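You operate a simulated robot arm through the tools that you are given. There is no shell and no other tool. Be economical: measure what you need, move in short steps, check, and stop when the job is done.

You run a simulated robot arm. Do the job below in one go: nothing can be reset, and whatever is moved stays where it is left.

JOB
Strip the sleeve post and swill the collar clean in the drip pan.
Fine: open the post clamp; stand the collar and the black sleeve on the flat end of the bench.
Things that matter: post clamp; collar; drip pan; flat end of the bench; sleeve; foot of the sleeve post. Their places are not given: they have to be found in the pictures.

It is judged by the outcome, as a careful person would: the job done as asked, and still so three seconds after it is handed in. It fails if anything else is knocked over, pushed out of place, dropped, spilled or broken.

ROBOT AND FRAMES
A 7-joint arm with a two-finger parallel gripper, fixed in place. Base frame: the origin is at the foot of the arm, x ahead of it, y to its left, z up; the work surface is at about z = 0. Readings come in mm, degrees, newtons and seconds.
With the tool pointing down near the work surface it reaches from about 240 to 620 mm from the base axis. Its first joint turns from -66.0 to 66.0 degrees. Payload 2.6 kg.
The tool frame sits at the grasp point between the pads (the TCP): z along the fingers, y along the line on which they close. The tips reach 30 mm beyond it. Largest opening 94 mm; finger width 28, thickness 10; the body of the gripper, 50 by 96 mm, starts 55 mm behind the TCP.
Orientation is that of the tool frame in the base frame, as a unit quaternion [w, x, y, z]. With the fingers straight down and closing along the base's y, the tool's x points along the base's -x, its y along +y and its z along -z.

CONTROLS
- The arm moves only by the tool arm_command. Its argument "rows" is one flat list of numbers, 7 for each row, row after row: the shift along the tool's x, y, z in mm, then the turn, a rotation vector about the tool's x, y, z in degrees, then the gripper command, from -1 (fully open) to 1 (shut), values between in proportion. In form: [x, y, z, rx, ry, rz, claw, x, y, z, rx, ry, rz, claw, ...]. A call has 1 to 12 rows; each row shifts and turns the commanded pose from where the row before left it, along the tool's axes as they then stand. A row lasts 0.2 s, in which the tool goes at most 50 mm and 8.6 degrees; a call with a longer step from one row to the next is refused whole, and so is a gripper value outside its range. Where a pose cannot be reached the arm comes as near as it can. A force on the tool above 40 N (or 10 N above the force at the start of the call, whichever is more), or a blocked arm, ends the call early, and 0.2 s more pass. Each finger travels about 72 mm/s and halts on what it meets, pressing with about 43 N; the grip force reading is that of the motor and also rises with nothing between the fingers. The clock runs only during rows and for 0.2 s after the last one: add rows that do not move to give the fingers time. The reply holds the time, the measured pose of the TCP, the force on the tool along the base axes, the opening and the grip force, in the units named above and with some noise.
- Cameras (640 x 400 px; columns grow to the right, rows downward): "scene" is fixed at [22.4, 442.6, 534.8]; the picture's right is [-0.81, -0.59, 0.00], its down [-0.49, 0.68, -0.55] and it looks along [0.32, -0.44, -0.84] (base axes); focal length 214 px, centre (320, 200). "wrist" rides on the gripper at [-37, 0, -58] in the tool frame; the picture's right is [0.00, -1.00, 0.00], its down [0.97, 0.00, -0.24] and it looks along [0.24, 0.00, 0.97] (tool axes); focal length 218 px, centre (320, 200).
- grab_frame(camera): a new picture of that camera. No time passes.
- locate(camera, pixels): there is no depth. For up to 12 entries [column, row, z] of the newest picture of that camera ("zoom" is the newest enlarged one), the place [x, y] in the base frame at which the ray of that pixel passes the height z, good to about 2 mm. No time passes.
- close_up(camera, box): a new picture of the part [left, top, right, bottom] of that camera's present view, enlarged. No time passes.
- close_job(): hands the job in; it is judged then, once.

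Work in short steps. Measure before you move; look again where a grasp or a placing could have gone wrong, and mend it. You have 80 turns and 46 pictures in all, those below and enlarged ones among them. Open the gripper and draw the arm clear of the work before you hand the job in, unless the task says otherwise; then end with one line.

The tools are called after "Emit:" as a command line: name --argument value ..., lists and objects as JSON in quotes. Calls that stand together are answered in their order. arm_command: Moves the arm, as the interface text tells. Its arguments: {"type":"object","properties":{"rows":{"type":"array","items":{"type":"number"}}},"required":["rows"]} The other tools are called the same way: grab_frame (camera) takes a picture; locate (camera, pixels) gives the place at which the rays of pixels pass given heights; close_up (camera, box) takes an enlarged picture of a part of a camera's view; close_job () hands the job in.

At the start:

```text
time_s: 0.0
eef_pos: [353.9, 70.2, 413.3]
orientation: [0.0, 0.001, 1.0, 0.001]
force: [-0.1, -0.7, 1.2]
grip_width: 94.2
finger_force: 0.1
```

scene: 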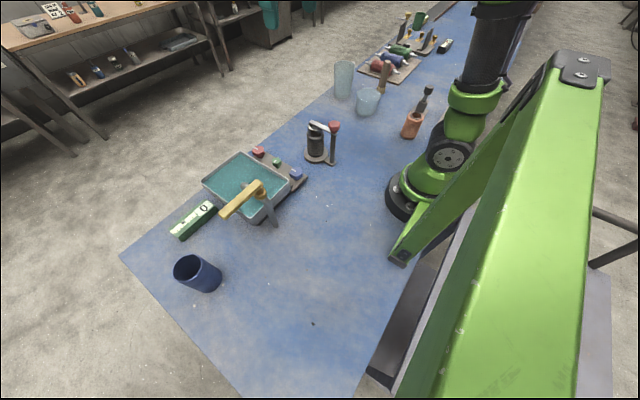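
wrist: 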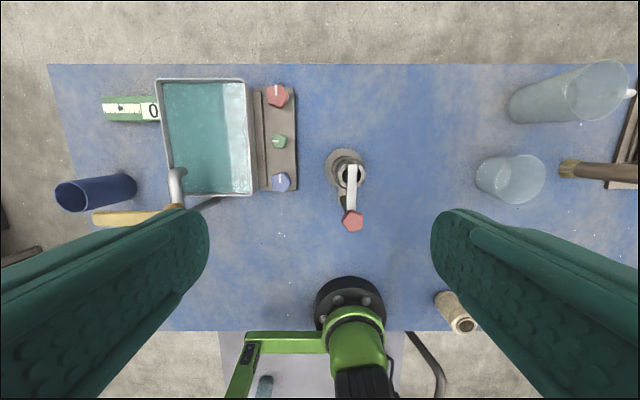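

The post with a clamp arm and red knob shows near scene (322,142), and the pan near (245,185). I'll enlarge both before moving.

Emit:
close_up --camera "scene" --box '[280, 105, 360, 175]'

Emit:
close_up --camera "scene" --box '[150, 130, 330, 300]'

Emit:
close_up --camera "wrist" --box '[300, 130, 400, 250]'

```text
5.71 times, centred on (320, 140) of scene
```

zoom: 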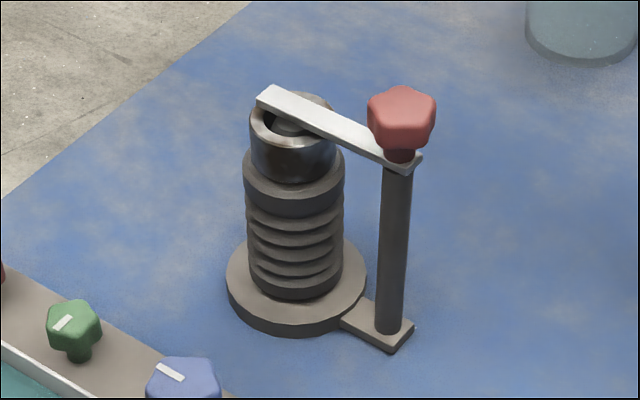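

```text
2.35 times, centred on (240, 215) of scene
```

zoom: 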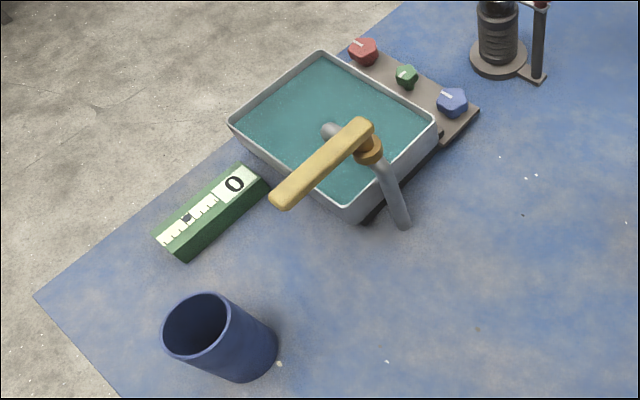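

```text
3.33 times, centred on (350, 190) of wrist
```

zoom: 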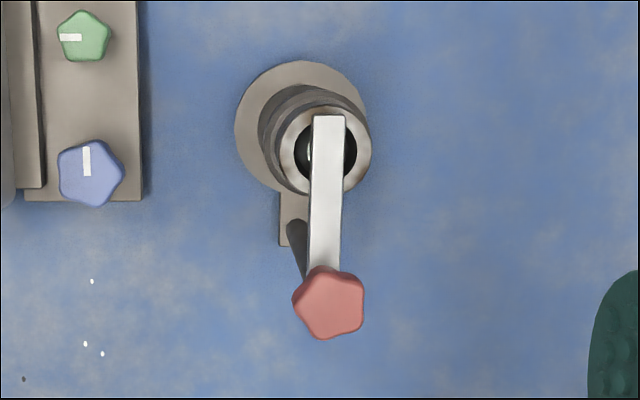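

The collar sits on top of the black ribbed sleeve, with the bar across it. Next I'll look at both ends of the bench and measure positions.

Emit:
close_up --camera "scene" --box '[320, 0, 480, 140]'

Emit:
locate --camera "wrist" --pixels '[[346, 162, 0], [355, 221, 130], [352, 170, 110], [158, 80, 50], [246, 80, 50], [252, 194, 50], [172, 194, 50], [48, 65, 0], [170, 330, 0], [640, 65, 0], [105, 107, 20], [135, 185, 0]]'

Emit:
locate --camera "scene" --pixels '[[317, 157, 0], [329, 163, 0], [334, 126, 120], [120, 256, 0], [245, 398, 0], [204, 183, 50], [238, 152, 50], [289, 181, 50], [247, 214, 50], [180, 237, 20], [210, 205, 20], [210, 290, 0]]'

```text
2.86 times, centred on (400, 70) of scene
```

zoom: 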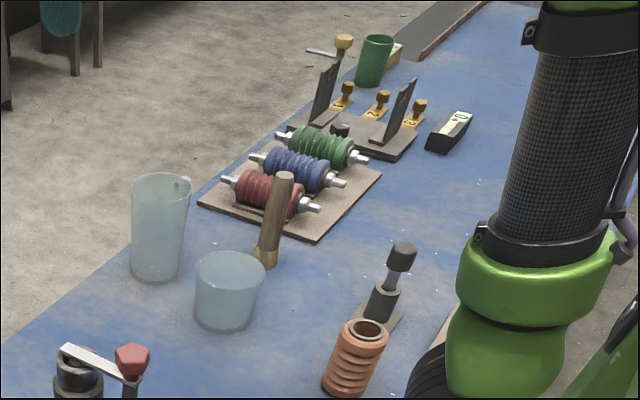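

```text
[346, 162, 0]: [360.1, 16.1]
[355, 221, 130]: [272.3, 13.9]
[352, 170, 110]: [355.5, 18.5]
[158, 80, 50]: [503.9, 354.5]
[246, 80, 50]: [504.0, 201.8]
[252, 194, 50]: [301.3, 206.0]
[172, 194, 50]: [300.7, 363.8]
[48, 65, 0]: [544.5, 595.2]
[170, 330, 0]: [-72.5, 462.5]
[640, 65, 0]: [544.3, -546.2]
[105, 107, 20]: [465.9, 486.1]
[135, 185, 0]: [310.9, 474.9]
```

```text
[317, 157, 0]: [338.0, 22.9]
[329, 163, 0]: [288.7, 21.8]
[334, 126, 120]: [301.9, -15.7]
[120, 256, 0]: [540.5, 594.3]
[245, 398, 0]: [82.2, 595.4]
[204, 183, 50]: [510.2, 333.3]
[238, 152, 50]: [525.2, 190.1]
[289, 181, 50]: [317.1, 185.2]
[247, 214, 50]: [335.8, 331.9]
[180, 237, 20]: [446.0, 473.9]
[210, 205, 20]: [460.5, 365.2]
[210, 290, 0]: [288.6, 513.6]
```

The two "0"-marked blocks look like levels, one at scene (192,220) and one at (445,45). I'll enlarge both, since they may show which end is flat.

Emit:
close_up --camera "scene" --box '[165, 195, 221, 245]'

Emit:
close_up --camera "scene" --box '[400, 0, 490, 60]'

```text
8.00 times, centred on (193, 220) of scene
```

zoom: 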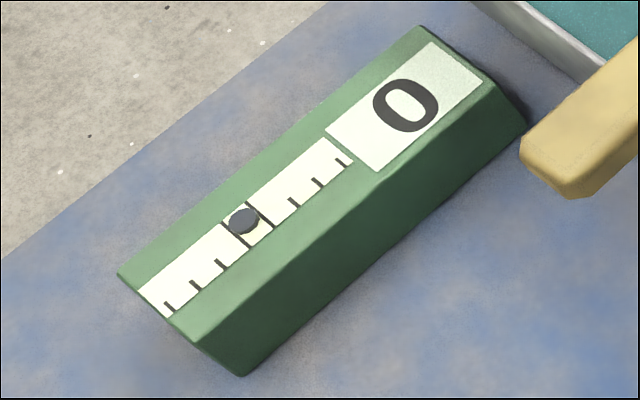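

```text
6.67 times, centred on (445, 30) of scene
```

zoom: 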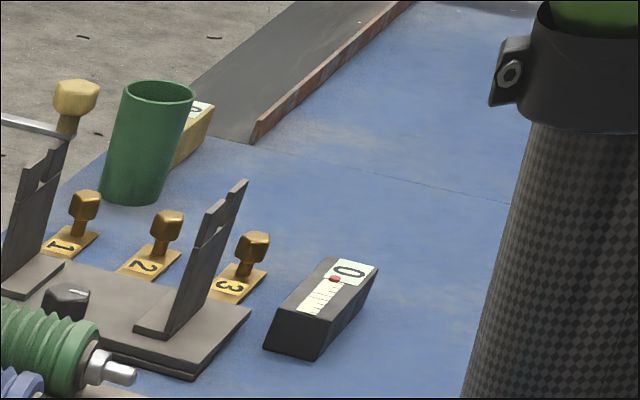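

The green level's bubble is centred and the black one's is off to one side, so the flat end is the near, +y end. Now I'll triangulate the post parts from both cameras.

Emit:
locate --camera "wrist" --pixels '[[353.5, 221, 80], [353.5, 221, 110], [353.5, 221, 140], [353.5, 221, 170], [351.5, 175, 60], [351.5, 175, 90], [351.5, 175, 120], [344.6, 168, 10], [348, 166, 110], [180, 175, 80], [180, 175, 120], [100, 218, 120]]'

Emit:
locate --camera "scene" --pixels '[[334.2, 124, 80], [334.2, 124, 110], [334.2, 124, 140], [334.2, 124, 170], [315.3, 126.3, 60], [315.3, 126.3, 90], [315.3, 126.3, 120], [316, 154.9, 10], [332.8, 163, 5], [256, 185, 80], [256, 185, 120], [222, 215, 120]]'

```text
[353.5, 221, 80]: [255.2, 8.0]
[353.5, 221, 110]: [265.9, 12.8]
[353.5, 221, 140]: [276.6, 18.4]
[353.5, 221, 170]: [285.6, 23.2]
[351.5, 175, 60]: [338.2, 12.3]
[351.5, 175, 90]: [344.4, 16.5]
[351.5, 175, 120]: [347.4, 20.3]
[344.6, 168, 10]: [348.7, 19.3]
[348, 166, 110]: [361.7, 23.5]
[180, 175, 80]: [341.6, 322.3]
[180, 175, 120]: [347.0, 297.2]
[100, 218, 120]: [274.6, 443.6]
```

```text
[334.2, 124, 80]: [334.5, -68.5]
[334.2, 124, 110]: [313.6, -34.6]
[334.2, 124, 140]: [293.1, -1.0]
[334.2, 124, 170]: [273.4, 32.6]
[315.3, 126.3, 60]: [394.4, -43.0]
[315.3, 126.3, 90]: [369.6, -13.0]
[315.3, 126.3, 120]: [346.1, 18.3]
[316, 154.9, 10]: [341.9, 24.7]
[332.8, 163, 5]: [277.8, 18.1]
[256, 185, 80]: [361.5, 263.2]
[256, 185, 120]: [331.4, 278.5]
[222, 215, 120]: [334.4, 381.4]
```

Triangulated positions are collar top about (347,19.5,120) and knob top about (282,21,158) on the post axis. I'll move above the knob at z≈235 and look.

Emit:
arm_command --rows '[14.4, -9.8, 36, 0, 0, 0, -1, 14.4, -9.8, 36, 0, 0, 0, -1, 14.4, -9.8, 36, 0, 0, 0, -1, 14.4, -9.8, 36, 0, 0, 0, -1, 14.4, -9.8, 36, 0, 0, 0, -1]'

Emit:
grab_frame --camera "wrist"

```text
time_s: 1.2
eef_pos: [282.7, 23.7, 231.6]
orientation: [0.0, 0.001, 1.0, 0.0]
force: [-0.6, 0.5, -0.2]
grip_width: 93.9
finger_force: 0.1
```

```text
37 pictures are left
```

wrist: 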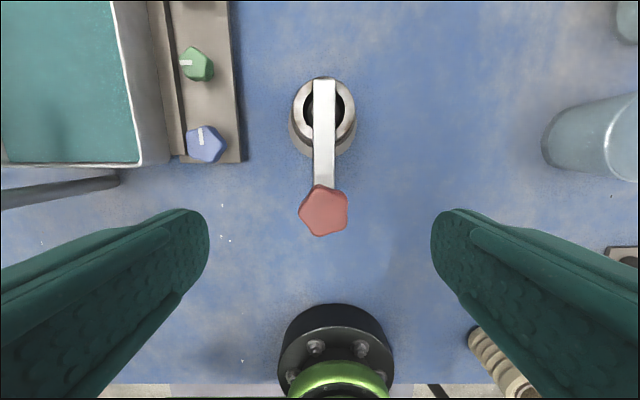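

The knob is at wrist (324,211) and the collar ring is centred near (326,108). I'll locate the knob, the bar tip and the collar.

Emit:
locate --camera "wrist" --pixels '[[324, 211, 158], [324, 211, 150], [326, 108, 120], [324, 78, 130], [324, 180, 130], [313, 140, 130], [335, 140, 130], [293, 108, 120], [357, 108, 120], [301, 211, 150], [349, 211, 150]]'

Emit:
close_up --camera "wrist" --box '[270, 60, 380, 240]'

```text
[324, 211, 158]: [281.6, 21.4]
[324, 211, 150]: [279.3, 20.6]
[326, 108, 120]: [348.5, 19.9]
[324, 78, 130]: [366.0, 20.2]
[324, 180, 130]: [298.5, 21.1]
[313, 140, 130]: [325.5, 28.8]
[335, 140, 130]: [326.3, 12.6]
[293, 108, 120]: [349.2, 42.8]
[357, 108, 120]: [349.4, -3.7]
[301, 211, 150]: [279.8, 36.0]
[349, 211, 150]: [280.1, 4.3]
```

```text
2.22 times, centred on (325, 150) of wrist
```

zoom: 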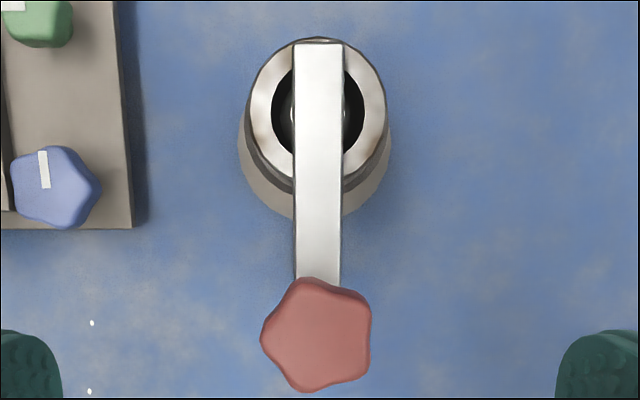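

Knob centre is (281,21), about 32 mm wide. I'll descend to TCP z≈172 so the tips stop above the bar, then close on the knob.

Emit:
arm_command --rows '[0.7, -1.4, 30, 0, 0, 0, -1, 0.7, -1.3, 30, 0, 0, 0, -1, 0, 0, 0, 0, 0, 0, 0.6, 0, 0, 0, 0, 0, 0, 0.6, 0, 0, 0, 0, 0, 0, 0.6, 0, 0, 0, 0, 0, 0, 0.6]'

Emit:
close_up --camera "wrist" --box '[220, 0, 420, 300]'

```text
time_s: 2.6
eef_pos: [282.4, 20.5, 173.5]
orientation: [0.0, 0.0, 1.0, 0.0]
force: [-0.4, 2.2, -6.8]
grip_width: 31.9
finger_force: 45.1
```

```text
1.33 times, centred on (320, 150) of wrist
```

zoom: 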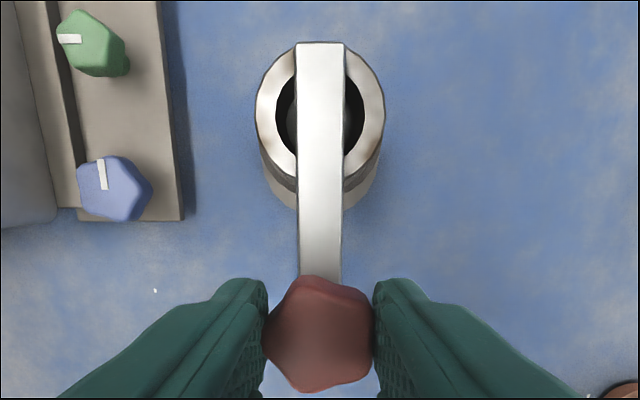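

The knob is held at 31.9 mm. I'll try turning it 24° counter-clockwise seen from above (tool -rz), then check the bar.

Emit:
arm_command --rows '[0, 0, 0, 0, 0, -8, 0.6, 0, 0, 0, 0, 0, -8, 0.6, 0, 0, 0, 0, 0, -8, 0.6]'

Emit:
close_up --camera "wrist" --box '[220, 0, 420, 300]'

```text
time_s: 3.4
eef_pos: [281.6, 21.0, 173.1]
orientation: [0.0, -0.209, 0.978, 0.002]
force: [4.4, 19.3, 3.5]
grip_width: 31.6
finger_force: 45.3
```

```text
1.33 times, centred on (320, 150) of wrist
```

zoom: 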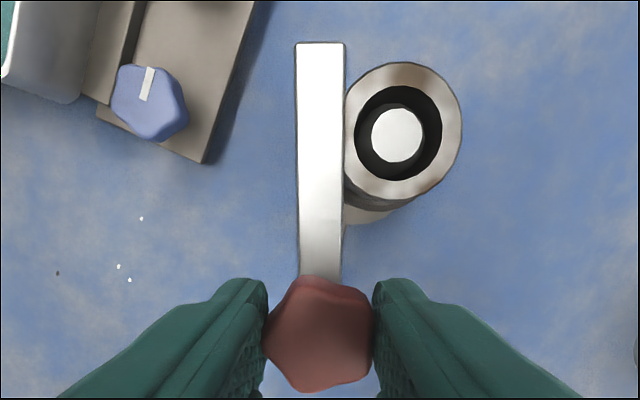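

The bar turns with the knob and is swinging off the collar. I'll continue to about 88°.

Emit:
arm_command --rows '[0, 0, 0, 0, 0, -8, 0.6, 0, 0, 0, 0, 0, -8, 0.6, 0, 0, 0, 0, 0, -8, 0.6, 0, 0, 0, 0, 0, -8, 0.6, 0, 0, 0, 0, 0, -8, 0.6, 0, 0, 0, 0, 0, -8, 0.6, 0, 0, 0, 0, 0, -8, 0.6, 0, 0, 0, 0, 0, -8, 0.6]'

Emit:
grab_frame --camera "scene"

```text
time_s: 5.2
eef_pos: [280.0, 17.7, 171.4]
orientation: [-0.004, -0.694, 0.72, 0.003]
force: [-21.4, 5.0, -5.3]
grip_width: 31.9
finger_force: 23.1
```

```text
33 pictures are left
```

scene: 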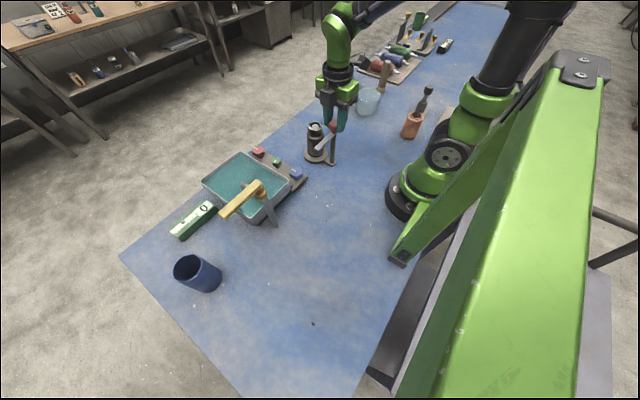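

The bar has swung clear towards +y. I'll release the knob and rise straight up.

Emit:
arm_command --rows '[0, 0, 0, 0, 0, 0, -1, 0, 0, 0, 0, 0, 0, -1, 0, 0, 0, 0, 0, 0, -1, 0, 0, -40, 0, 0, 0, -1, 0, 0, -40, 0, 0, 0, -1]'

Emit:
grab_frame --camera "wrist"

```text
time_s: 6.4
eef_pos: [283.1, 20.1, 254.6]
orientation: [-0.001, -0.695, 0.719, 0.0]
force: [0.2, 0.9, -0.2]
grip_width: 93.9
finger_force: 0.0
```

```text
32 pictures are left
```

wrist: 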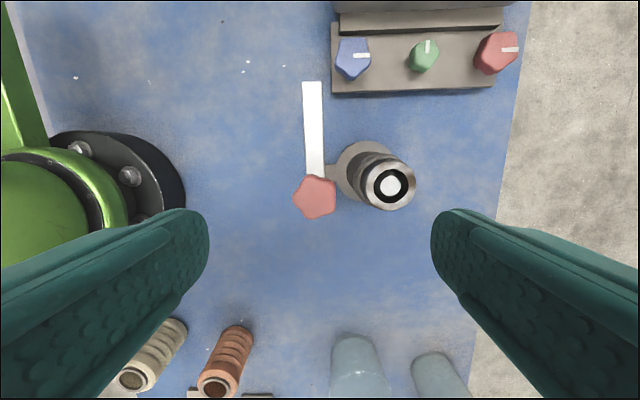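

I'll rotate back to closing along y at this safe height.

Emit:
arm_command --rows '[0, 0, 0, 0, 0, 8, -1, 0, 0, 0, 0, 0, 8, -1, 0, 0, 0, 0, 0, 8, -1, 0, 0, 0, 0, 0, 8, -1, 0, 0, 0, 0, 0, 8, -1, 0, 0, 0, 0, 0, 8, -1, 0, 0, 0, 0, 0, 8, -1, 0, 0, 0, 0, 0, 8, -1, 0, 0, 0, 0, 0, 8, -1, 0, 0, 0, 0, 0, 8, -1, 0, 0, 0, 0, 0, 8, -1]'

```text
time_s: 8.8
eef_pos: [282.2, 19.3, 254.5]
orientation: [-0.001, 0.002, 1.0, -0.001]
force: [0.1, 0.6, -0.4]
grip_width: 94.1
finger_force: 0.0
```

Next I'll move over the collar at (349,19.7) at z≈200 and look.

Emit:
arm_command --rows '[-34, 0, 0, 0, 0, 0, -1, -33, 0.4, 0, 0, 0, 0, -1, 0, 0, 40, 0, 0, 0, -1, 0, 0, 12, 0, 0, 0, -1]'

Emit:
grab_frame --camera "wrist"

Emit:
close_up --camera "scene" --box '[280, 105, 360, 175]'

```text
time_s: 9.8
eef_pos: [346.2, 18.1, 200.0]
orientation: [0.0, 0.001, 1.0, 0.0]
force: [0.9, 1.0, -0.1]
grip_width: 94.1
finger_force: 0.0
```

```text
31 pictures are left
```

wrist: 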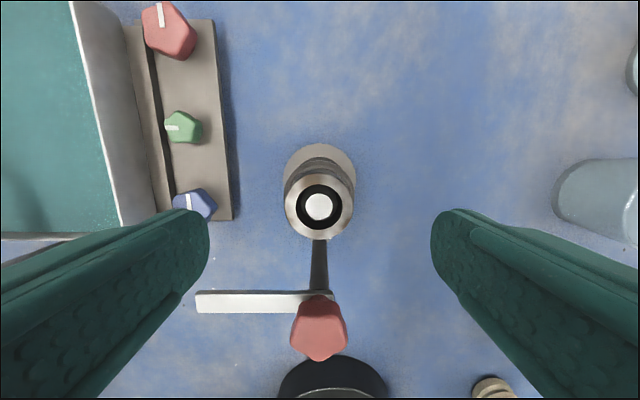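

```text
5.71 times, centred on (320, 140) of scene
```

zoom: 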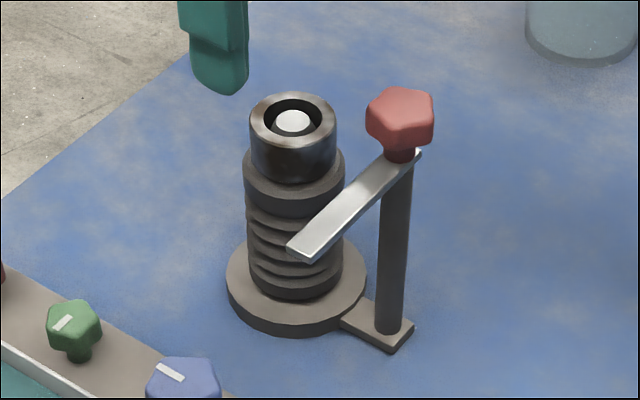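

The bar is clear and the collar top is open at wrist (319,206). I'll locate its rim edges to get the centre.

Emit:
locate --camera "wrist" --pixels '[[285, 206, 120], [353, 206, 120], [319, 206, 120], [319, 174, 120], [319, 240, 120], [319, 206, 116]]'

Emit:
locate --camera "zoom" --pixels '[[293, 122, 120], [293, 94, 120], [293, 149, 120], [293, 184, 94], [293, 184, 90], [293, 184, 97], [293, 215, 80], [293, 300, 20]]'

```text
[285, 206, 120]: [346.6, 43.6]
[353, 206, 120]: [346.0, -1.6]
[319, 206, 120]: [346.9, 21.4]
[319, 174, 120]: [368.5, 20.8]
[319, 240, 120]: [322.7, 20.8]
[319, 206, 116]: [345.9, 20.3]
```

```text
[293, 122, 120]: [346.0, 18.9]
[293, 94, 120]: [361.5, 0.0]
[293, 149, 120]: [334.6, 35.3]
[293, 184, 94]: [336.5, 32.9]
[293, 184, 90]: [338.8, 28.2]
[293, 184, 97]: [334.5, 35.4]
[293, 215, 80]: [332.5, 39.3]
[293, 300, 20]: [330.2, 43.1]
```

The collar spans z≈96–120, centred at (346.5,20.5). I'll descend to TCP z≈129 so the tips sit just above the sleeve, then close.

Emit:
arm_command --rows '[0, 1, 36, 0, 0, 0, -1, 0, 1, 35, 0, 0, 0, -1, 0, 0, 0, 0, 0, 0, 0.5, 0, 0, 0, 0, 0, 0, 0.5, 0, 0, 0, 0, 0, 0, 0.5, 0, 0, 0, 0, 0, 0, 0.5]'

Emit:
close_up --camera "scene" --box '[280, 85, 360, 175]'

```text
time_s: 11.2
eef_pos: [346.6, 21.8, 130.5]
orientation: [0.0, 0.0, 1.0, 0.001]
force: [0.3, -0.3, 0.7]
grip_width: 45.0
finger_force: 42.7
```

```text
4.44 times, centred on (320, 130) of scene
```

zoom: 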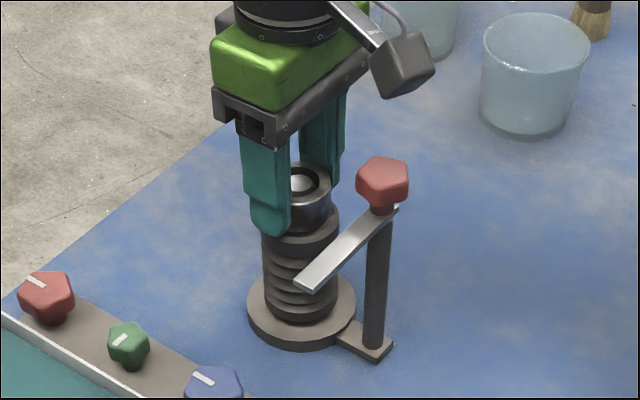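

The collar is gripped at 45 mm. I'll lift it straight up.

Emit:
arm_command --rows '[0, 0, -15, 0, 0, 0, 0.5, 0, 0, -20, 0, 0, 0, 0.5, 0, 0, -25, 0, 0, 0, 0.5, 0, 0, -30, 0, 0, 0, 0.5]'

Emit:
grab_frame --camera "wrist"

Emit:
close_up --camera "scene" --box '[280, 65, 360, 175]'

```text
time_s: 12.2
eef_pos: [345.8, 22.2, 219.6]
orientation: [0.0, 0.001, 1.0, 0.0]
force: [-0.3, -0.4, -1.8]
grip_width: 45.2
finger_force: 43.0
```

```text
28 pictures are left
```

wrist: 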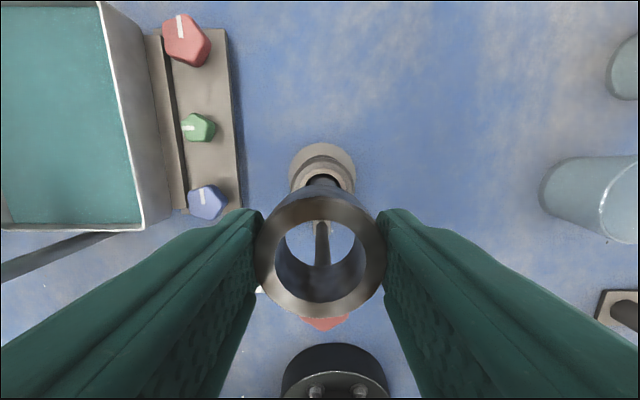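

```text
3.64 times, centred on (320, 120) of scene
```

zoom: 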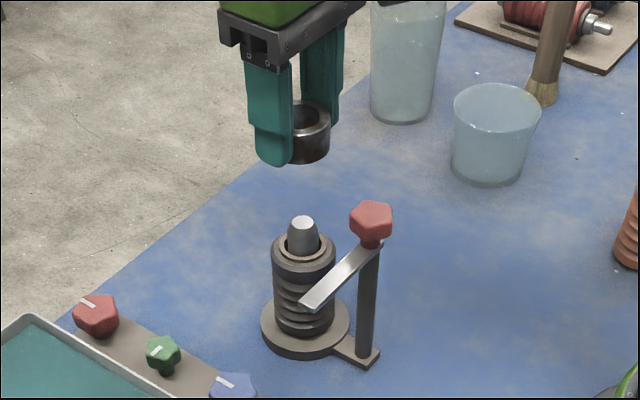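

The collar is free and the post top shows. I'll carry it at z≈220 to above the middle of the pan, away from the tap, and look.

Emit:
arm_command --rows '[-12, 40, 0, 0, 0, 0, 0.5, -12, 40, 0, 0, 0, 0, 0.5, -12, 40, 0, 0, 0, 0, 0.5, -12, 40, 0, 0, 0, 0, 0.5, -12, 40, 0, 0, 0, 0, 0.5, -12, 40, 0, 0, 0, 0, 0.5]'

Emit:
grab_frame --camera "wrist"

Emit:
close_up --camera "scene" --box '[160, 80, 330, 270]'

```text
time_s: 13.6
eef_pos: [421.8, 260.7, 219.9]
orientation: [0.001, 0.001, 1.0, 0.001]
force: [1.1, -1.0, -1.1]
grip_width: 44.9
finger_force: 42.9
```

```text
26 pictures are left
```

wrist: 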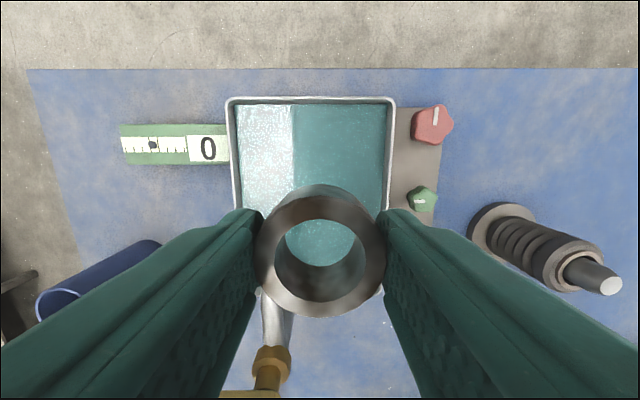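

```text
2.11 times, centred on (245, 175) of scene
```

zoom: 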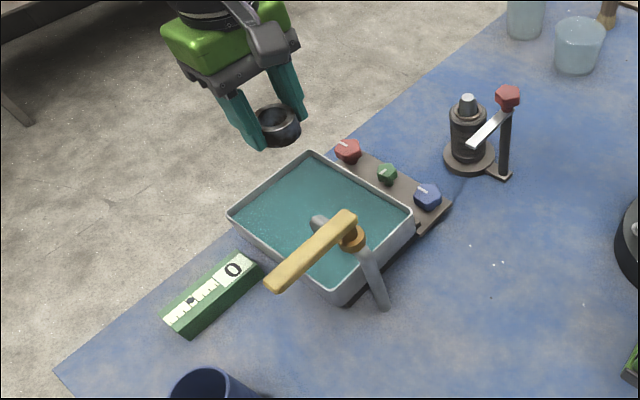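

The pan is below, with rim corners at wrist (228,98) and (395,98), and zoom (310,153), (229,217), (412,215), (330,292). I'll triangulate the rim height, the spout and the tap handle.

Emit:
locate --camera "wrist" --pixels '[[228, 98, 40], [228, 98, 55], [228, 98, 70], [395, 98, 40], [395, 98, 55], [395, 98, 70], [273, 350, 100], [273, 350, 130], [235, 392, 130], [212, 148, 25]]'

Emit:
locate --camera "zoom" --pixels '[[310, 153, 40], [310, 153, 55], [310, 153, 70], [229, 217, 40], [229, 217, 55], [229, 217, 70], [412, 215, 55], [330, 292, 55], [317, 222, 100], [350, 235, 130], [272, 283, 130], [383, 305, 0]]'

```text
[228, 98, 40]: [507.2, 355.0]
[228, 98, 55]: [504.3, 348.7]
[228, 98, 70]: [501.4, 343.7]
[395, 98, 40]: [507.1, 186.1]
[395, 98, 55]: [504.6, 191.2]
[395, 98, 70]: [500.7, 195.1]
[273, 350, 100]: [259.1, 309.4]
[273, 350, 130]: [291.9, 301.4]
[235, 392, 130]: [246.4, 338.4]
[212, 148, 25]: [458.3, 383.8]
```

```text
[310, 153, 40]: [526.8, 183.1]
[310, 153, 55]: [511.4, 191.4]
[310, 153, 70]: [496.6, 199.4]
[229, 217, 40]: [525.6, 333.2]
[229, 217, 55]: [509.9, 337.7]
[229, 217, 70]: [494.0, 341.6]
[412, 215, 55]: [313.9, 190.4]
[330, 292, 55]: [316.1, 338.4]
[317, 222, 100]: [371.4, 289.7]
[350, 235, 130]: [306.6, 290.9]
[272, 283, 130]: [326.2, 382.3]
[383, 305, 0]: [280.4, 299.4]
```

The rim is at z≈60, spanning x 310–505 and y 192–342, and the tap is around (300,295). I'll dip near (440,264), clear of the spout, lowering gently in steps.

Emit:
arm_command --rows '[-18, 3, 30, 0, 0, 0, 0.5, 0, 0, 40, 0, 0, 0, 0.5, 0, 0, 40, 0, 0, 0, 0.5, 0, 0, 20, 0, 0, 0, 0.5, 0, 0, 12, 0, 0, 0, 0.5, 0, 0, 12, 0, 0, 0, 0.5, 0, 0, 8, 0, 0, 0, 0.5]'

Emit:
grab_frame --camera "wrist"

Emit:
close_up --camera "scene" --box '[180, 100, 330, 250]'

```text
time_s: 15.2
eef_pos: [441.4, 265.4, 64.4]
orientation: [0.004, 0.002, 1.0, 0.002]
force: [-0.9, -0.4, 2.3]
grip_width: 45.3
finger_force: 43.2
stopped in row 7: the force on the tool passed its limit (the readings are from after the stop); the commanded pose is now the measured one
```

```text
24 pictures are left
```

wrist: 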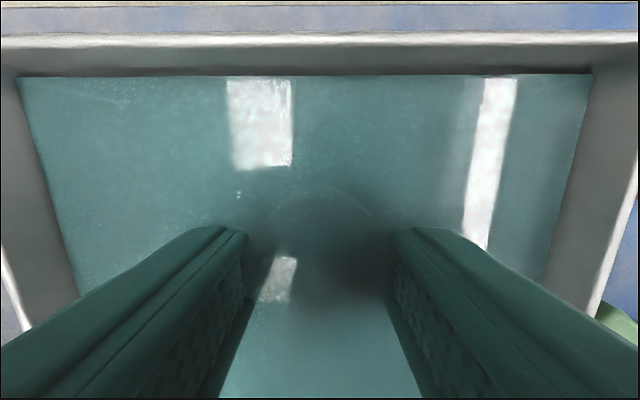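

```text
2.67 times, centred on (255, 175) of scene
```

zoom: 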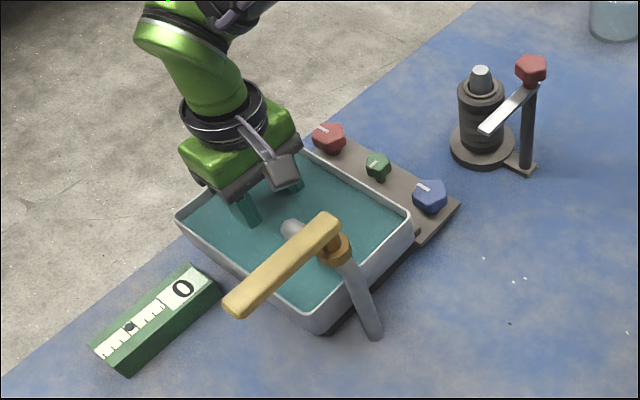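

The collar is fully under the liquid; it touched the pan floor at TCP z≈64. I'll raise it 4 mm and swill gently around inside the pan.

Emit:
arm_command --rows '[0, 0, -4, 0, 0, 0, 0.5, 15, 0, 0, 0, 0, 0, 0.5, 0, 14, 0, 0, 0, 0, 0.5, -15, 4, 0, 0, 0, 0, 0.5, -15, -4, 0, 0, 0, 0, 0.5, 0, -14, 0, 0, 0, 0, 0.5, 0, -14, 0, 0, 0, 0, 0.5, 15, -4, 0, 0, 0, 0, 0.5, 15, 4, 0, 0, 0, 0, 0.5, 0, 14, 0, 0, 0, 0, 0.5, 0, 14, 0, 0, 0, 0, 0.5, -15, 0, 0, 0, 0, 0, 0.5]'

Emit:
arm_command --rows '[-15, 0, 0, 0, 0, 0, 0.5, 0, -14, 0, 0, 0, 0, 0.5, 0, -14, 0, 0, 0, 0, 0.5, 15, -2, 0, 0, 0, 0, 0.5, 15, 2, 0, 0, 0, 0, 0.5, 0, 14, 0, 0, 0, 0, 0.5, 0, 14, 0, 0, 0, 0, 0.5, -15, 0, 0, 0, 0, 0, 0.5, 0, -14, 0, 0, 0, 0, 0.5, 0, 0, 0, 0, 0, 0, 0.5]'

Emit:
grab_frame --camera "wrist"

```text
time_s: 17.8
eef_pos: [442.0, 280.5, 67.7]
orientation: [0.003, 0.002, 1.0, 0.002]
force: [0.0, 0.2, -1.7]
grip_width: 44.9
finger_force: 43.0
```

```text
time_s: 20.0
eef_pos: [442.8, 266.8, 67.5]
orientation: [0.003, 0.001, 1.0, 0.002]
force: [0.5, 0.6, -0.6]
grip_width: 44.9
finger_force: 43.1
```

```text
22 pictures are left
```

wrist: 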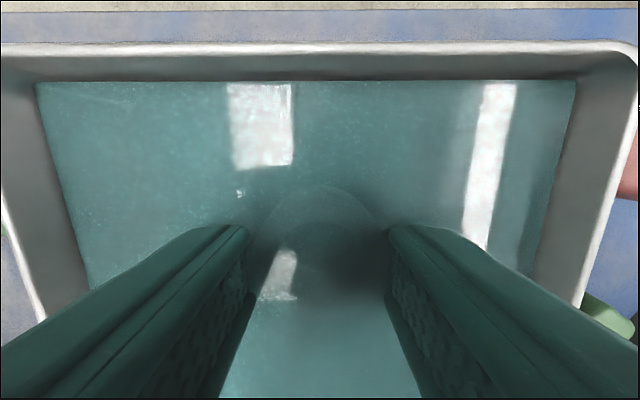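

Swilling is done with the grip steady at 45 mm. I'll lift slowly to drip and then check the collar.

Emit:
arm_command --rows '[0, 0, -8, 0, 0, 0, 0.5, 0, 0, -10, 0, 0, 0, 0.5, 0, 0, -15, 0, 0, 0, 0.5, 0, 0, -20, 0, 0, 0, 0.5, 0, 0, 0, 0, 0, 0, 0.5, 0, 0, 0, 0, 0, 0, 0.5, 0, 0, 0, 0, 0, 0, 0.5, 0, 0, -40, 0, 0, 0, 0.5, 0, 0, -40, 0, 0, 0, 0.5]'

Emit:
grab_frame --camera "wrist"

Emit:
close_up --camera "scene" --box '[200, 60, 300, 160]'

```text
time_s: 22.0
eef_pos: [440.5, 266.0, 200.4]
orientation: [0.003, 0.002, 1.0, 0.001]
force: [0.5, 0.6, -0.9]
grip_width: 44.9
finger_force: 43.0
```

```text
21 pictures are left
```

wrist: 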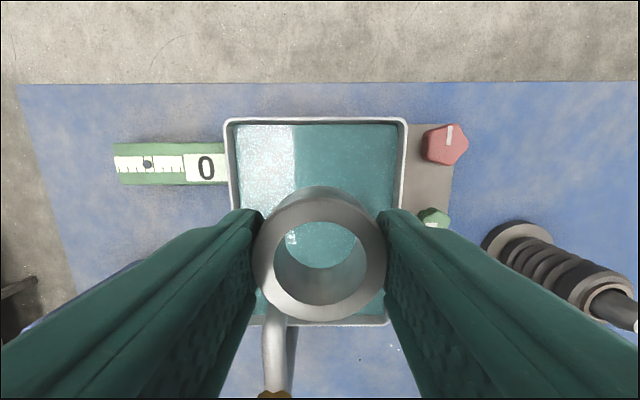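

```text
4.00 times, centred on (250, 110) of scene
```

zoom: 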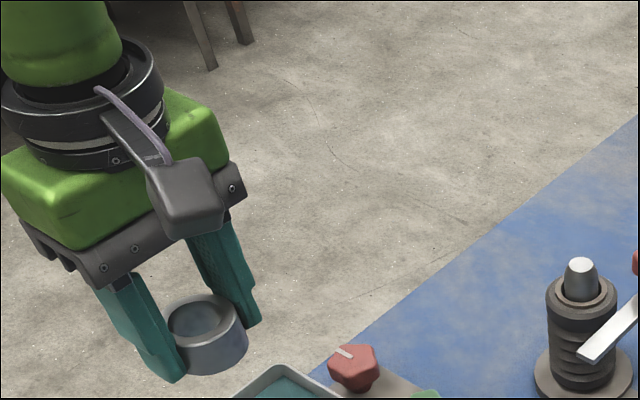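

The collar now shows clean, bright metal. I'll carry it over at z≈240 to the free spot on the flat end near (228,432) and look down before placing.

Emit:
arm_command --rows '[0, 0, -40, 0, 0, 0, 0.5, 30.3, 23.7, 0, 0, 0, 0, 0.5, 30.3, 23.7, 0, 0, 0, 0, 0.5, 30.3, 23.7, 0, 0, 0, 0, 0.5, 30.3, 23.7, 0, 0, 0, 0, 0.5, 30.3, 23.7, 0, 0, 0, 0, 0.5, 30.3, 23.7, 0, 0, 0, 0, 0.5, 30.3, 23.7, 0, 0, 0, 0, 0.5]'

Emit:
grab_frame --camera "wrist"

Emit:
grab_frame --camera "scene"

```text
time_s: 23.8
eef_pos: [229.1, 432.2, 239.0]
orientation: [0.003, 0.003, 1.0, 0.002]
force: [0.7, 0.1, -1.5]
grip_width: 44.9
finger_force: 42.6
```

```text
19 pictures are left
```

wrist: 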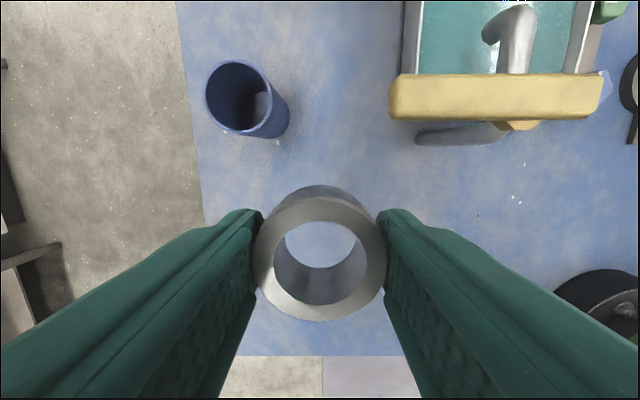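

```text
18 pictures are left
```

scene: 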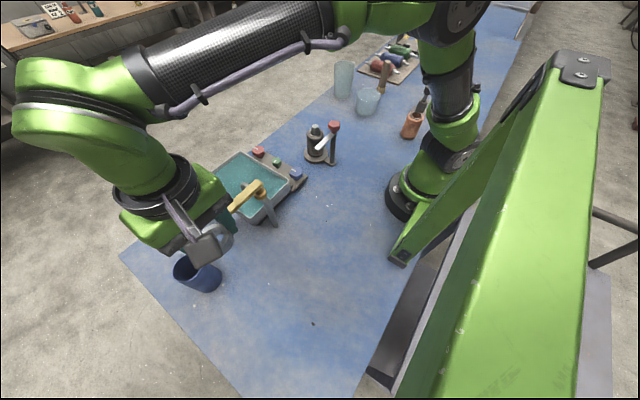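

The spot below, about wrist (320,174), looks clear. I'll check the distances to the blue cup and the tap handle.

Emit:
locate --camera "wrist" --pixels '[[270, 137, 0], [288, 110, 0], [238, 98, 90], [238, 135, 90], [208, 98, 90], [390, 97, 130], [390, 97, 150], [320, 174, 0], [200, 200, 0], [320, 355, 0]]'

```text
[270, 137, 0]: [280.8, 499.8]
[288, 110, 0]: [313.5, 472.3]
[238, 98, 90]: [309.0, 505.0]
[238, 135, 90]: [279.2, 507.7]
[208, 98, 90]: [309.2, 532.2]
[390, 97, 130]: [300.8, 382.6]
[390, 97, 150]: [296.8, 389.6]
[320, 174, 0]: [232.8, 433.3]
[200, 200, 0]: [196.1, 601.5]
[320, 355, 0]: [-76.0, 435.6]
```

The cup is centred near (309,503) with radius ~30, and the handle sits at (300,385) high up, so the spot is free. I'll lower to TCP z≈42.

Emit:
arm_command --rows '[0, 0, 40, 0, 0, 0, 0.5, 0, 0, 40, 0, 0, 0, 0.5, 0, 0, 40, 0, 0, 0, 0.5, 0, 0, 40, 0, 0, 0, 0.5, 0, 0, 25, 0, 0, 0, 0.5, 0, 0, 12, 0, 0, 0, 0.5]'

Emit:
arm_command --rows '[0, 0, 2, 0, 0, 0, 0.5, 0, 0, 2, 0, 0, 0, 0.5]'

Emit:
close_up --camera "scene" --box '[160, 200, 320, 340]'

```text
time_s: 25.2
eef_pos: [230.5, 434.0, 41.8]
orientation: [0.004, 0.002, 1.0, 0.002]
force: [-0.1, 0.1, -1.6]
grip_width: 45.0
finger_force: 43.5
```

```text
time_s: 25.8
eef_pos: [230.6, 432.6, 37.3]
orientation: [0.004, 0.002, 1.0, 0.002]
force: [0.0, -0.1, -2.2]
grip_width: 44.8
finger_force: 43.1
```

```text
2.86 times, centred on (240, 270) of scene
```

zoom: 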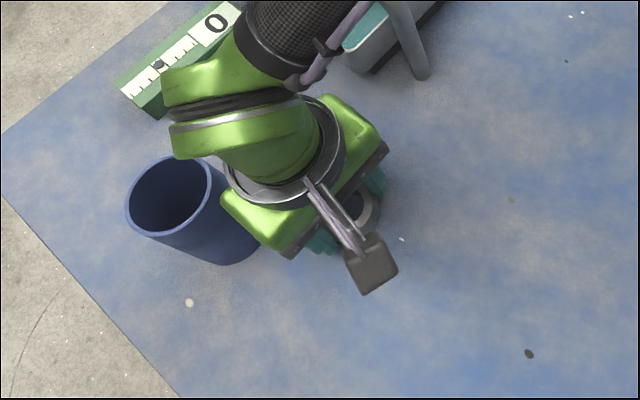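

No contact yet at z≈37. I'll keep lowering in small steps, watching the force.

Emit:
arm_command --rows '[0, 0, 1.5, 0, 0, 0, 0.5, 0, 0, 0, 0, 0, 0, 0.5]'

Emit:
arm_command --rows '[0, 0, 1.5, 0, 0, 0, 0.5, 0, 0, 0, 0, 0, 0, 0.5]'

```text
time_s: 26.4
eef_pos: [230.9, 433.8, 36.3]
orientation: [0.004, 0.002, 1.0, 0.002]
force: [0.6, 0.3, -2.1]
grip_width: 44.9
finger_force: 43.5
```

```text
time_s: 27.0
eef_pos: [229.9, 432.5, 35.5]
orientation: [0.003, 0.002, 1.0, 0.002]
force: [-0.7, -0.5, -1.6]
grip_width: 45.1
finger_force: 42.8
```

Still free, so I'll go down further in small steps.

Emit:
arm_command --rows '[0, 0, 1.5, 0, 0, 0, 0.5, 0, 0, 0, 0, 0, 0, 0.5]'

Emit:
arm_command --rows '[0, 0, 1, 0, 0, 0, 0.5, 0, 0, 0, 0, 0, 0, 0.5]'

```text
time_s: 27.6
eef_pos: [231.2, 433.7, 34.7]
orientation: [0.003, 0.001, 1.0, 0.002]
force: [0.6, 0.1, -1.2]
grip_width: 45.1
finger_force: 43.0
```

```text
time_s: 28.2
eef_pos: [230.2, 432.7, 32.0]
orientation: [0.003, 0.003, 1.0, 0.002]
force: [0.1, -0.4, -1.1]
grip_width: 45.0
finger_force: 43.3
```

The tips are now about 2 mm above the bench. One more small step down to look for contact.

Emit:
arm_command --rows '[0, 0, 1, 0, 0, 0, 0.5, 0, 0, 0, 0, 0, 0, 0.5]'

Emit:
close_up --camera "wrist" --box '[220, 150, 420, 350]'

```text
time_s: 28.8
eef_pos: [230.4, 431.9, 32.8]
orientation: [0.003, 0.002, 1.0, 0.002]
force: [0.1, 0.2, -0.7]
grip_width: 44.9
finger_force: 43.0
```

```text
2.00 times, centred on (320, 250) of wrist
```

zoom: 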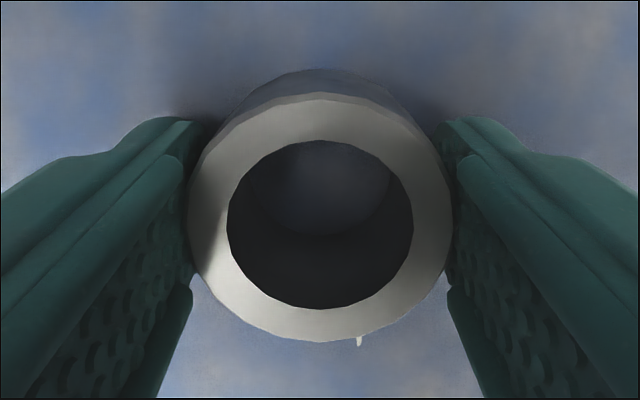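

The force is easing (‑2.1 to ‑0.7) and the collar looks almost seated. Another 1 mm.

Emit:
arm_command --rows '[0, 0, 1, 0, 0, 0, 0.5, 0, 0, 0, 0, 0, 0, 0.5]'

```text
time_s: 29.4
eef_pos: [230.5, 433.1, 31.3]
orientation: [0.004, 0.001, 1.0, 0.002]
force: [0.5, 0.3, -2.2]
grip_width: 44.8
finger_force: 43.7
```

Emit:
arm_command --rows '[0, 0, 1, 0, 0, 0, 0.5, 0, 0, 0, 0, 0, 0, 0.5]'

```text
time_s: 30.0
eef_pos: [229.6, 434.0, 29.9]
orientation: [0.003, 0.002, 1.0, 0.002]
force: [0.1, 1.2, 0.9]
grip_width: 45.0
finger_force: 43.2
```

The tips are at the bench and the force has turned slightly positive, so this is contact. I'll release gradually.

Emit:
arm_command --rows '[0, 0, 0, 0, 0, 0, 0.0, 0, 0, 0, 0, 0, 0, -0.2, 0, 0, 0, 0, 0, 0, -0.5, 0, 0, 0, 0, 0, 0, -0.5, 0, 0, -10, 0, 0, 0, -0.5, 0, 0, -30, 0, 0, 0, -0.5, 0, 0, -45, 0, 0, 0, -0.5, 0, 0, -45, 0, 0, 0, -0.5, 0, 0, -45, 0, 0, 0, -0.5, 0, 0, -45, 0, 0, 0, -0.5]'

Emit:
grab_frame --camera "wrist"

```text
time_s: 32.2
eef_pos: [230.4, 432.3, 253.9]
orientation: [0.004, 0.002, 1.0, 0.002]
force: [0.2, -0.8, -0.3]
grip_width: 70.5
finger_force: 0.1
```

```text
15 pictures are left
```

wrist: 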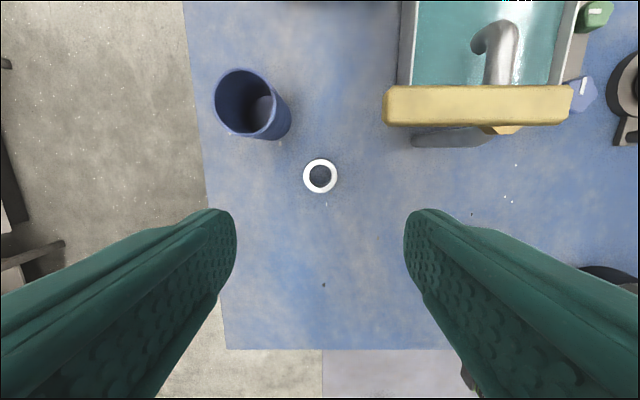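

The collar stands cleanly at (230,433). Now I'll return above the sleeve post at (346.5,20.5) with the gripper open.

Emit:
arm_command --rows '[-11.6, -41.2, 0, 0, 0, 0, -1, -11.6, -41.2, 0, 0, 0, 0, -1, -11.6, -41.2, 0, 0, 0, 0, -1, -11.6, -41.2, 0, 0, 0, 0, -1, -11.6, -41.2, 0, 0, 0, 0, -1, -11.6, -41.2, 0, 0, 0, 0, -1, -11.6, -41.2, 0, 0, 0, 0, -1, -11.6, -41.2, 0, 0, 0, 0, -1, -11.6, -41.2, 0, 0, 0, 0, -1, -11.6, -41.2, 0, 0, 0, 0, -1, 0, 0, 40, 0, 0, 0, -1]'

Emit:
grab_frame --camera "wrist"

Emit:
close_up --camera "scene" --box '[280, 105, 360, 175]'

```text
time_s: 34.6
eef_pos: [342.8, 21.3, 211.1]
orientation: [0.004, 0.002, 1.0, 0.002]
force: [0.1, 0.3, 0.5]
grip_width: 94.0
finger_force: 0.2
```

```text
14 pictures are left
```

wrist: 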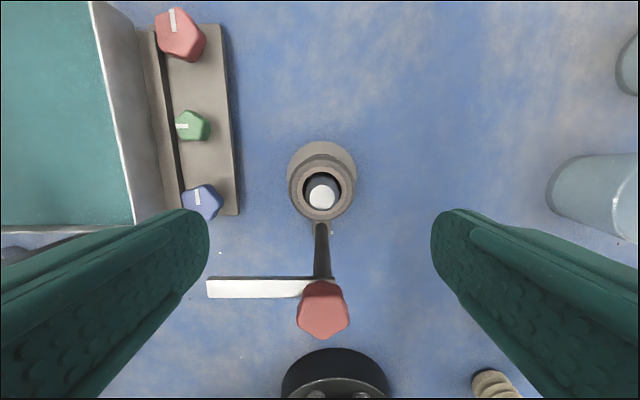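

```text
5.71 times, centred on (320, 140) of scene
```

zoom: 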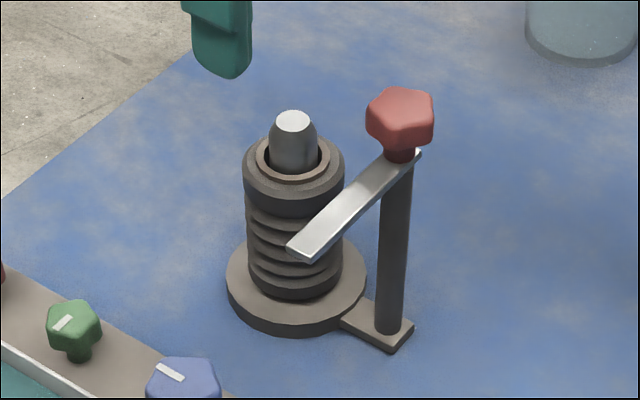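

The sleeve sits at z≈18–96 with the post top at about 118. I'll descend to TCP z≈85 with the body clear of the post and close on the upper half.

Emit:
arm_command --rows '[-3.5, -0.8, 40, 0, 0, 0, -1, 0, 0, 40, 0, 0, 0, -1, 0, 0, 30, 0, 0, 0, -1, 0, 0, 16, 0, 0, 0, -1, 0, 0, 0, 0, 0, 0, 0.3, 0, 0, 0, 0, 0, 0, 0.3, 0, 0, 0, 0, 0, 0, 0.3, 0, 0, 0, 0, 0, 0, 0.3]'

Emit:
close_up --camera "scene" --box '[270, 80, 370, 180]'

```text
time_s: 36.4
eef_pos: [347.4, 21.0, 86.3]
orientation: [0.004, 0.001, 1.0, 0.002]
force: [-0.1, 0.5, -1.0]
grip_width: 55.4
finger_force: 42.2
```

```text
4.00 times, centred on (320, 130) of scene
```

zoom: 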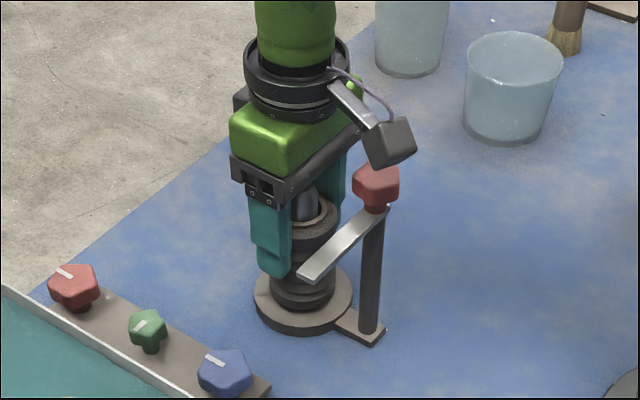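

The sleeve is gripped at 55 mm with no side forces. I'll lift straight up past the post top.

Emit:
arm_command --rows '[0, 0, -6, 0, 0, 0, 0.3, 0, 0, -12, 0, 0, 0, 0.3, 0, 0, -20, 0, 0, 0, 0.3, 0, 0, -25, 0, 0, 0, 0.3, 0, 0, -30, 0, 0, 0, 0.3, 0, 0, -35, 0, 0, 0, 0.3, 0, 0, -35, 0, 0, 0, 0.3]'

Emit:
close_up --camera "scene" --box '[260, 50, 370, 180]'

```text
time_s: 38.0
eef_pos: [346.9, 18.5, 248.4]
orientation: [0.003, 0.003, 1.0, 0.001]
force: [0.4, 0.7, -2.0]
grip_width: 55.1
finger_force: 43.0
```

```text
3.08 times, centred on (315, 115) of scene
```

zoom: 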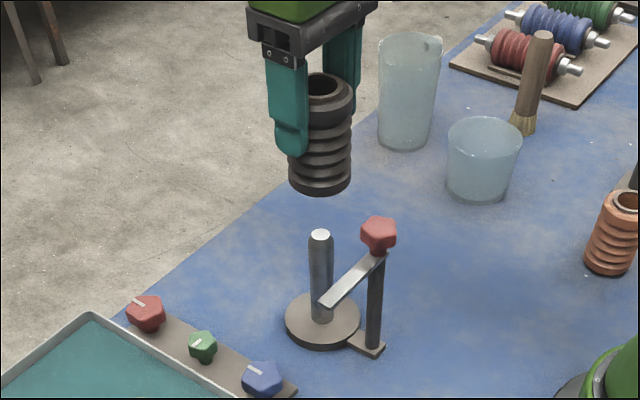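

The sleeve is off and only the bare post remains. I'll carry it at z≈248 to above the free flat-end spot at (380,432) and look.

Emit:
arm_command --rows '[-3.3, 41.35, 0, 0, 0, 0, 0.3, -3.3, 41.35, 0, 0, 0, 0, 0.3, -3.3, 41.35, 0, 0, 0, 0, 0.3, -3.3, 41.35, 0, 0, 0, 0, 0.3, -3.3, 41.35, 0, 0, 0, 0, 0.3, -3.3, 41.35, 0, 0, 0, 0, 0.3, -3.3, 41.35, 0, 0, 0, 0, 0.3, -3.3, 41.35, 0, 0, 0, 0, 0.3, -3.3, 41.35, 0, 0, 0, 0, 0.3, -3.3, 41.35, 0, 0, 0, 0, 0.3]'

Emit:
grab_frame --camera "wrist"

Emit:
grab_frame --camera "scene"

```text
time_s: 40.2
eef_pos: [381.6, 434.0, 250.0]
orientation: [0.004, 0.001, 1.0, 0.001]
force: [-0.4, -0.3, -0.3]
grip_width: 55.0
finger_force: 43.3
```

```text
10 pictures are left
```

wrist: 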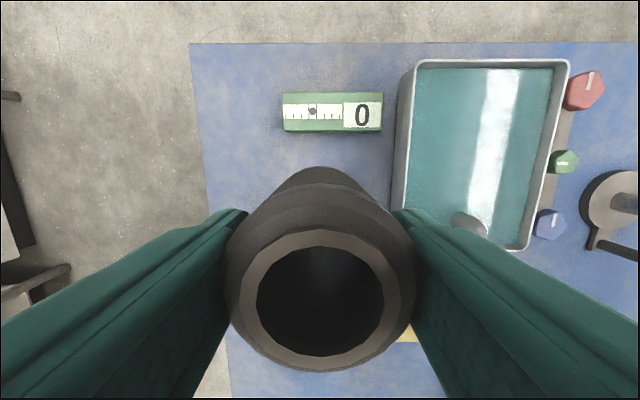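

```text
9 pictures are left
```

scene: 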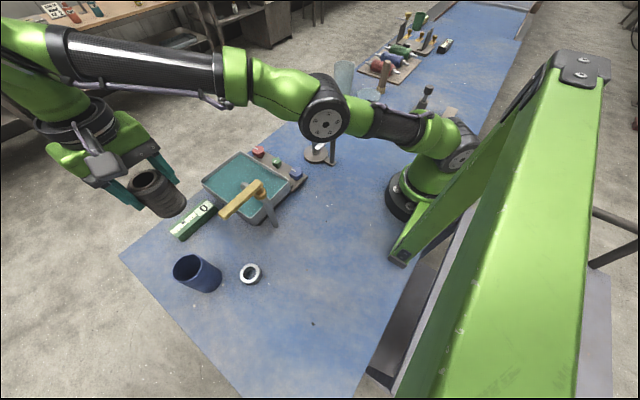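

The spot lies between the green level at wrist row ~132 and the cup. I'll check the level's near edge, the pan's side and the handle tip.

Emit:
locate --camera "wrist" --pixels '[[283, 132, 0], [382, 133, 0], [283, 120, 25], [392, 205, 0], [415, 342, 140], [398, 342, 130]]'

Emit:
locate --camera "scene" --pixels '[[221, 216, 130], [221, 216, 145], [228, 207, 140], [250, 275, 10], [210, 290, 0], [182, 241, 0]]'

```text
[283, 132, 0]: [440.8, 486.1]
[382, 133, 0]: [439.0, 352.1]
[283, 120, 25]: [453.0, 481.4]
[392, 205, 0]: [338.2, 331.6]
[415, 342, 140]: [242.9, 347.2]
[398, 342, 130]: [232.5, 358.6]
```

```text
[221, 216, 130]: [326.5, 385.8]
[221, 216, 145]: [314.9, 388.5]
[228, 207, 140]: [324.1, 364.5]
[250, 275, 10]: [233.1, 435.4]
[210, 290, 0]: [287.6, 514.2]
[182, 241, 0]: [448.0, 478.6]
```

Everything is clear: the level edge is at x≈440 and the handle tip at y≈388. I'll lower to TCP z≈78.

Emit:
arm_command --rows '[3, 0, 40, 0, 0, 0, 0.3, 0, 0, 40, 0, 0, 0, 0.3, 0, 0, 40, 0, 0, 0, 0.3, 0, 0, 30, 0, 0, 0, 0.3, 0, 0, 15, 0, 0, 0, 0.3, 0, 0, 6, 0, 0, 0, 0.3]'

Emit:
arm_command --rows '[0, 0, 3, 0, 0, 0, 0.3, 0, 0, 2, 0, 0, 0, 0.3, 0, 0, 0, 0, 0, 0, 0.3]'

```text
time_s: 41.6
eef_pos: [379.0, 435.5, 77.4]
orientation: [0.003, 0.002, 1.0, 0.002]
force: [0.0, 0.2, -1.2]
grip_width: 55.1
finger_force: 42.8
```

```text
time_s: 42.4
eef_pos: [379.5, 434.9, 74.3]
orientation: [0.004, 0.003, 1.0, 0.002]
force: [-4.2, -4.0, 16.4]
grip_width: 55.1
finger_force: 42.5
```

There's a 16 N upward force at z≈74, so contact. I'll verify with a picture before releasing.

Emit:
close_up --camera "scene" --box '[140, 160, 280, 300]'

```text
2.86 times, centred on (210, 230) of scene
```

zoom: 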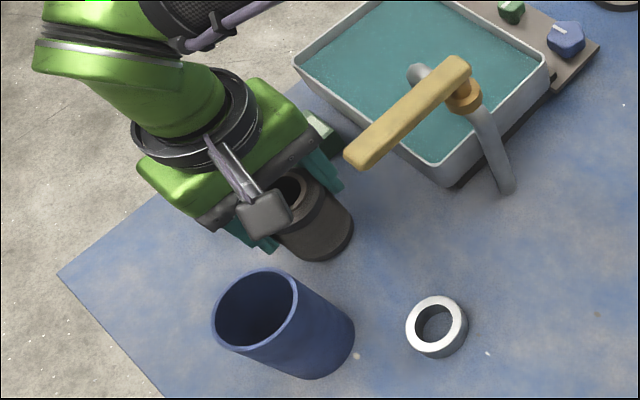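

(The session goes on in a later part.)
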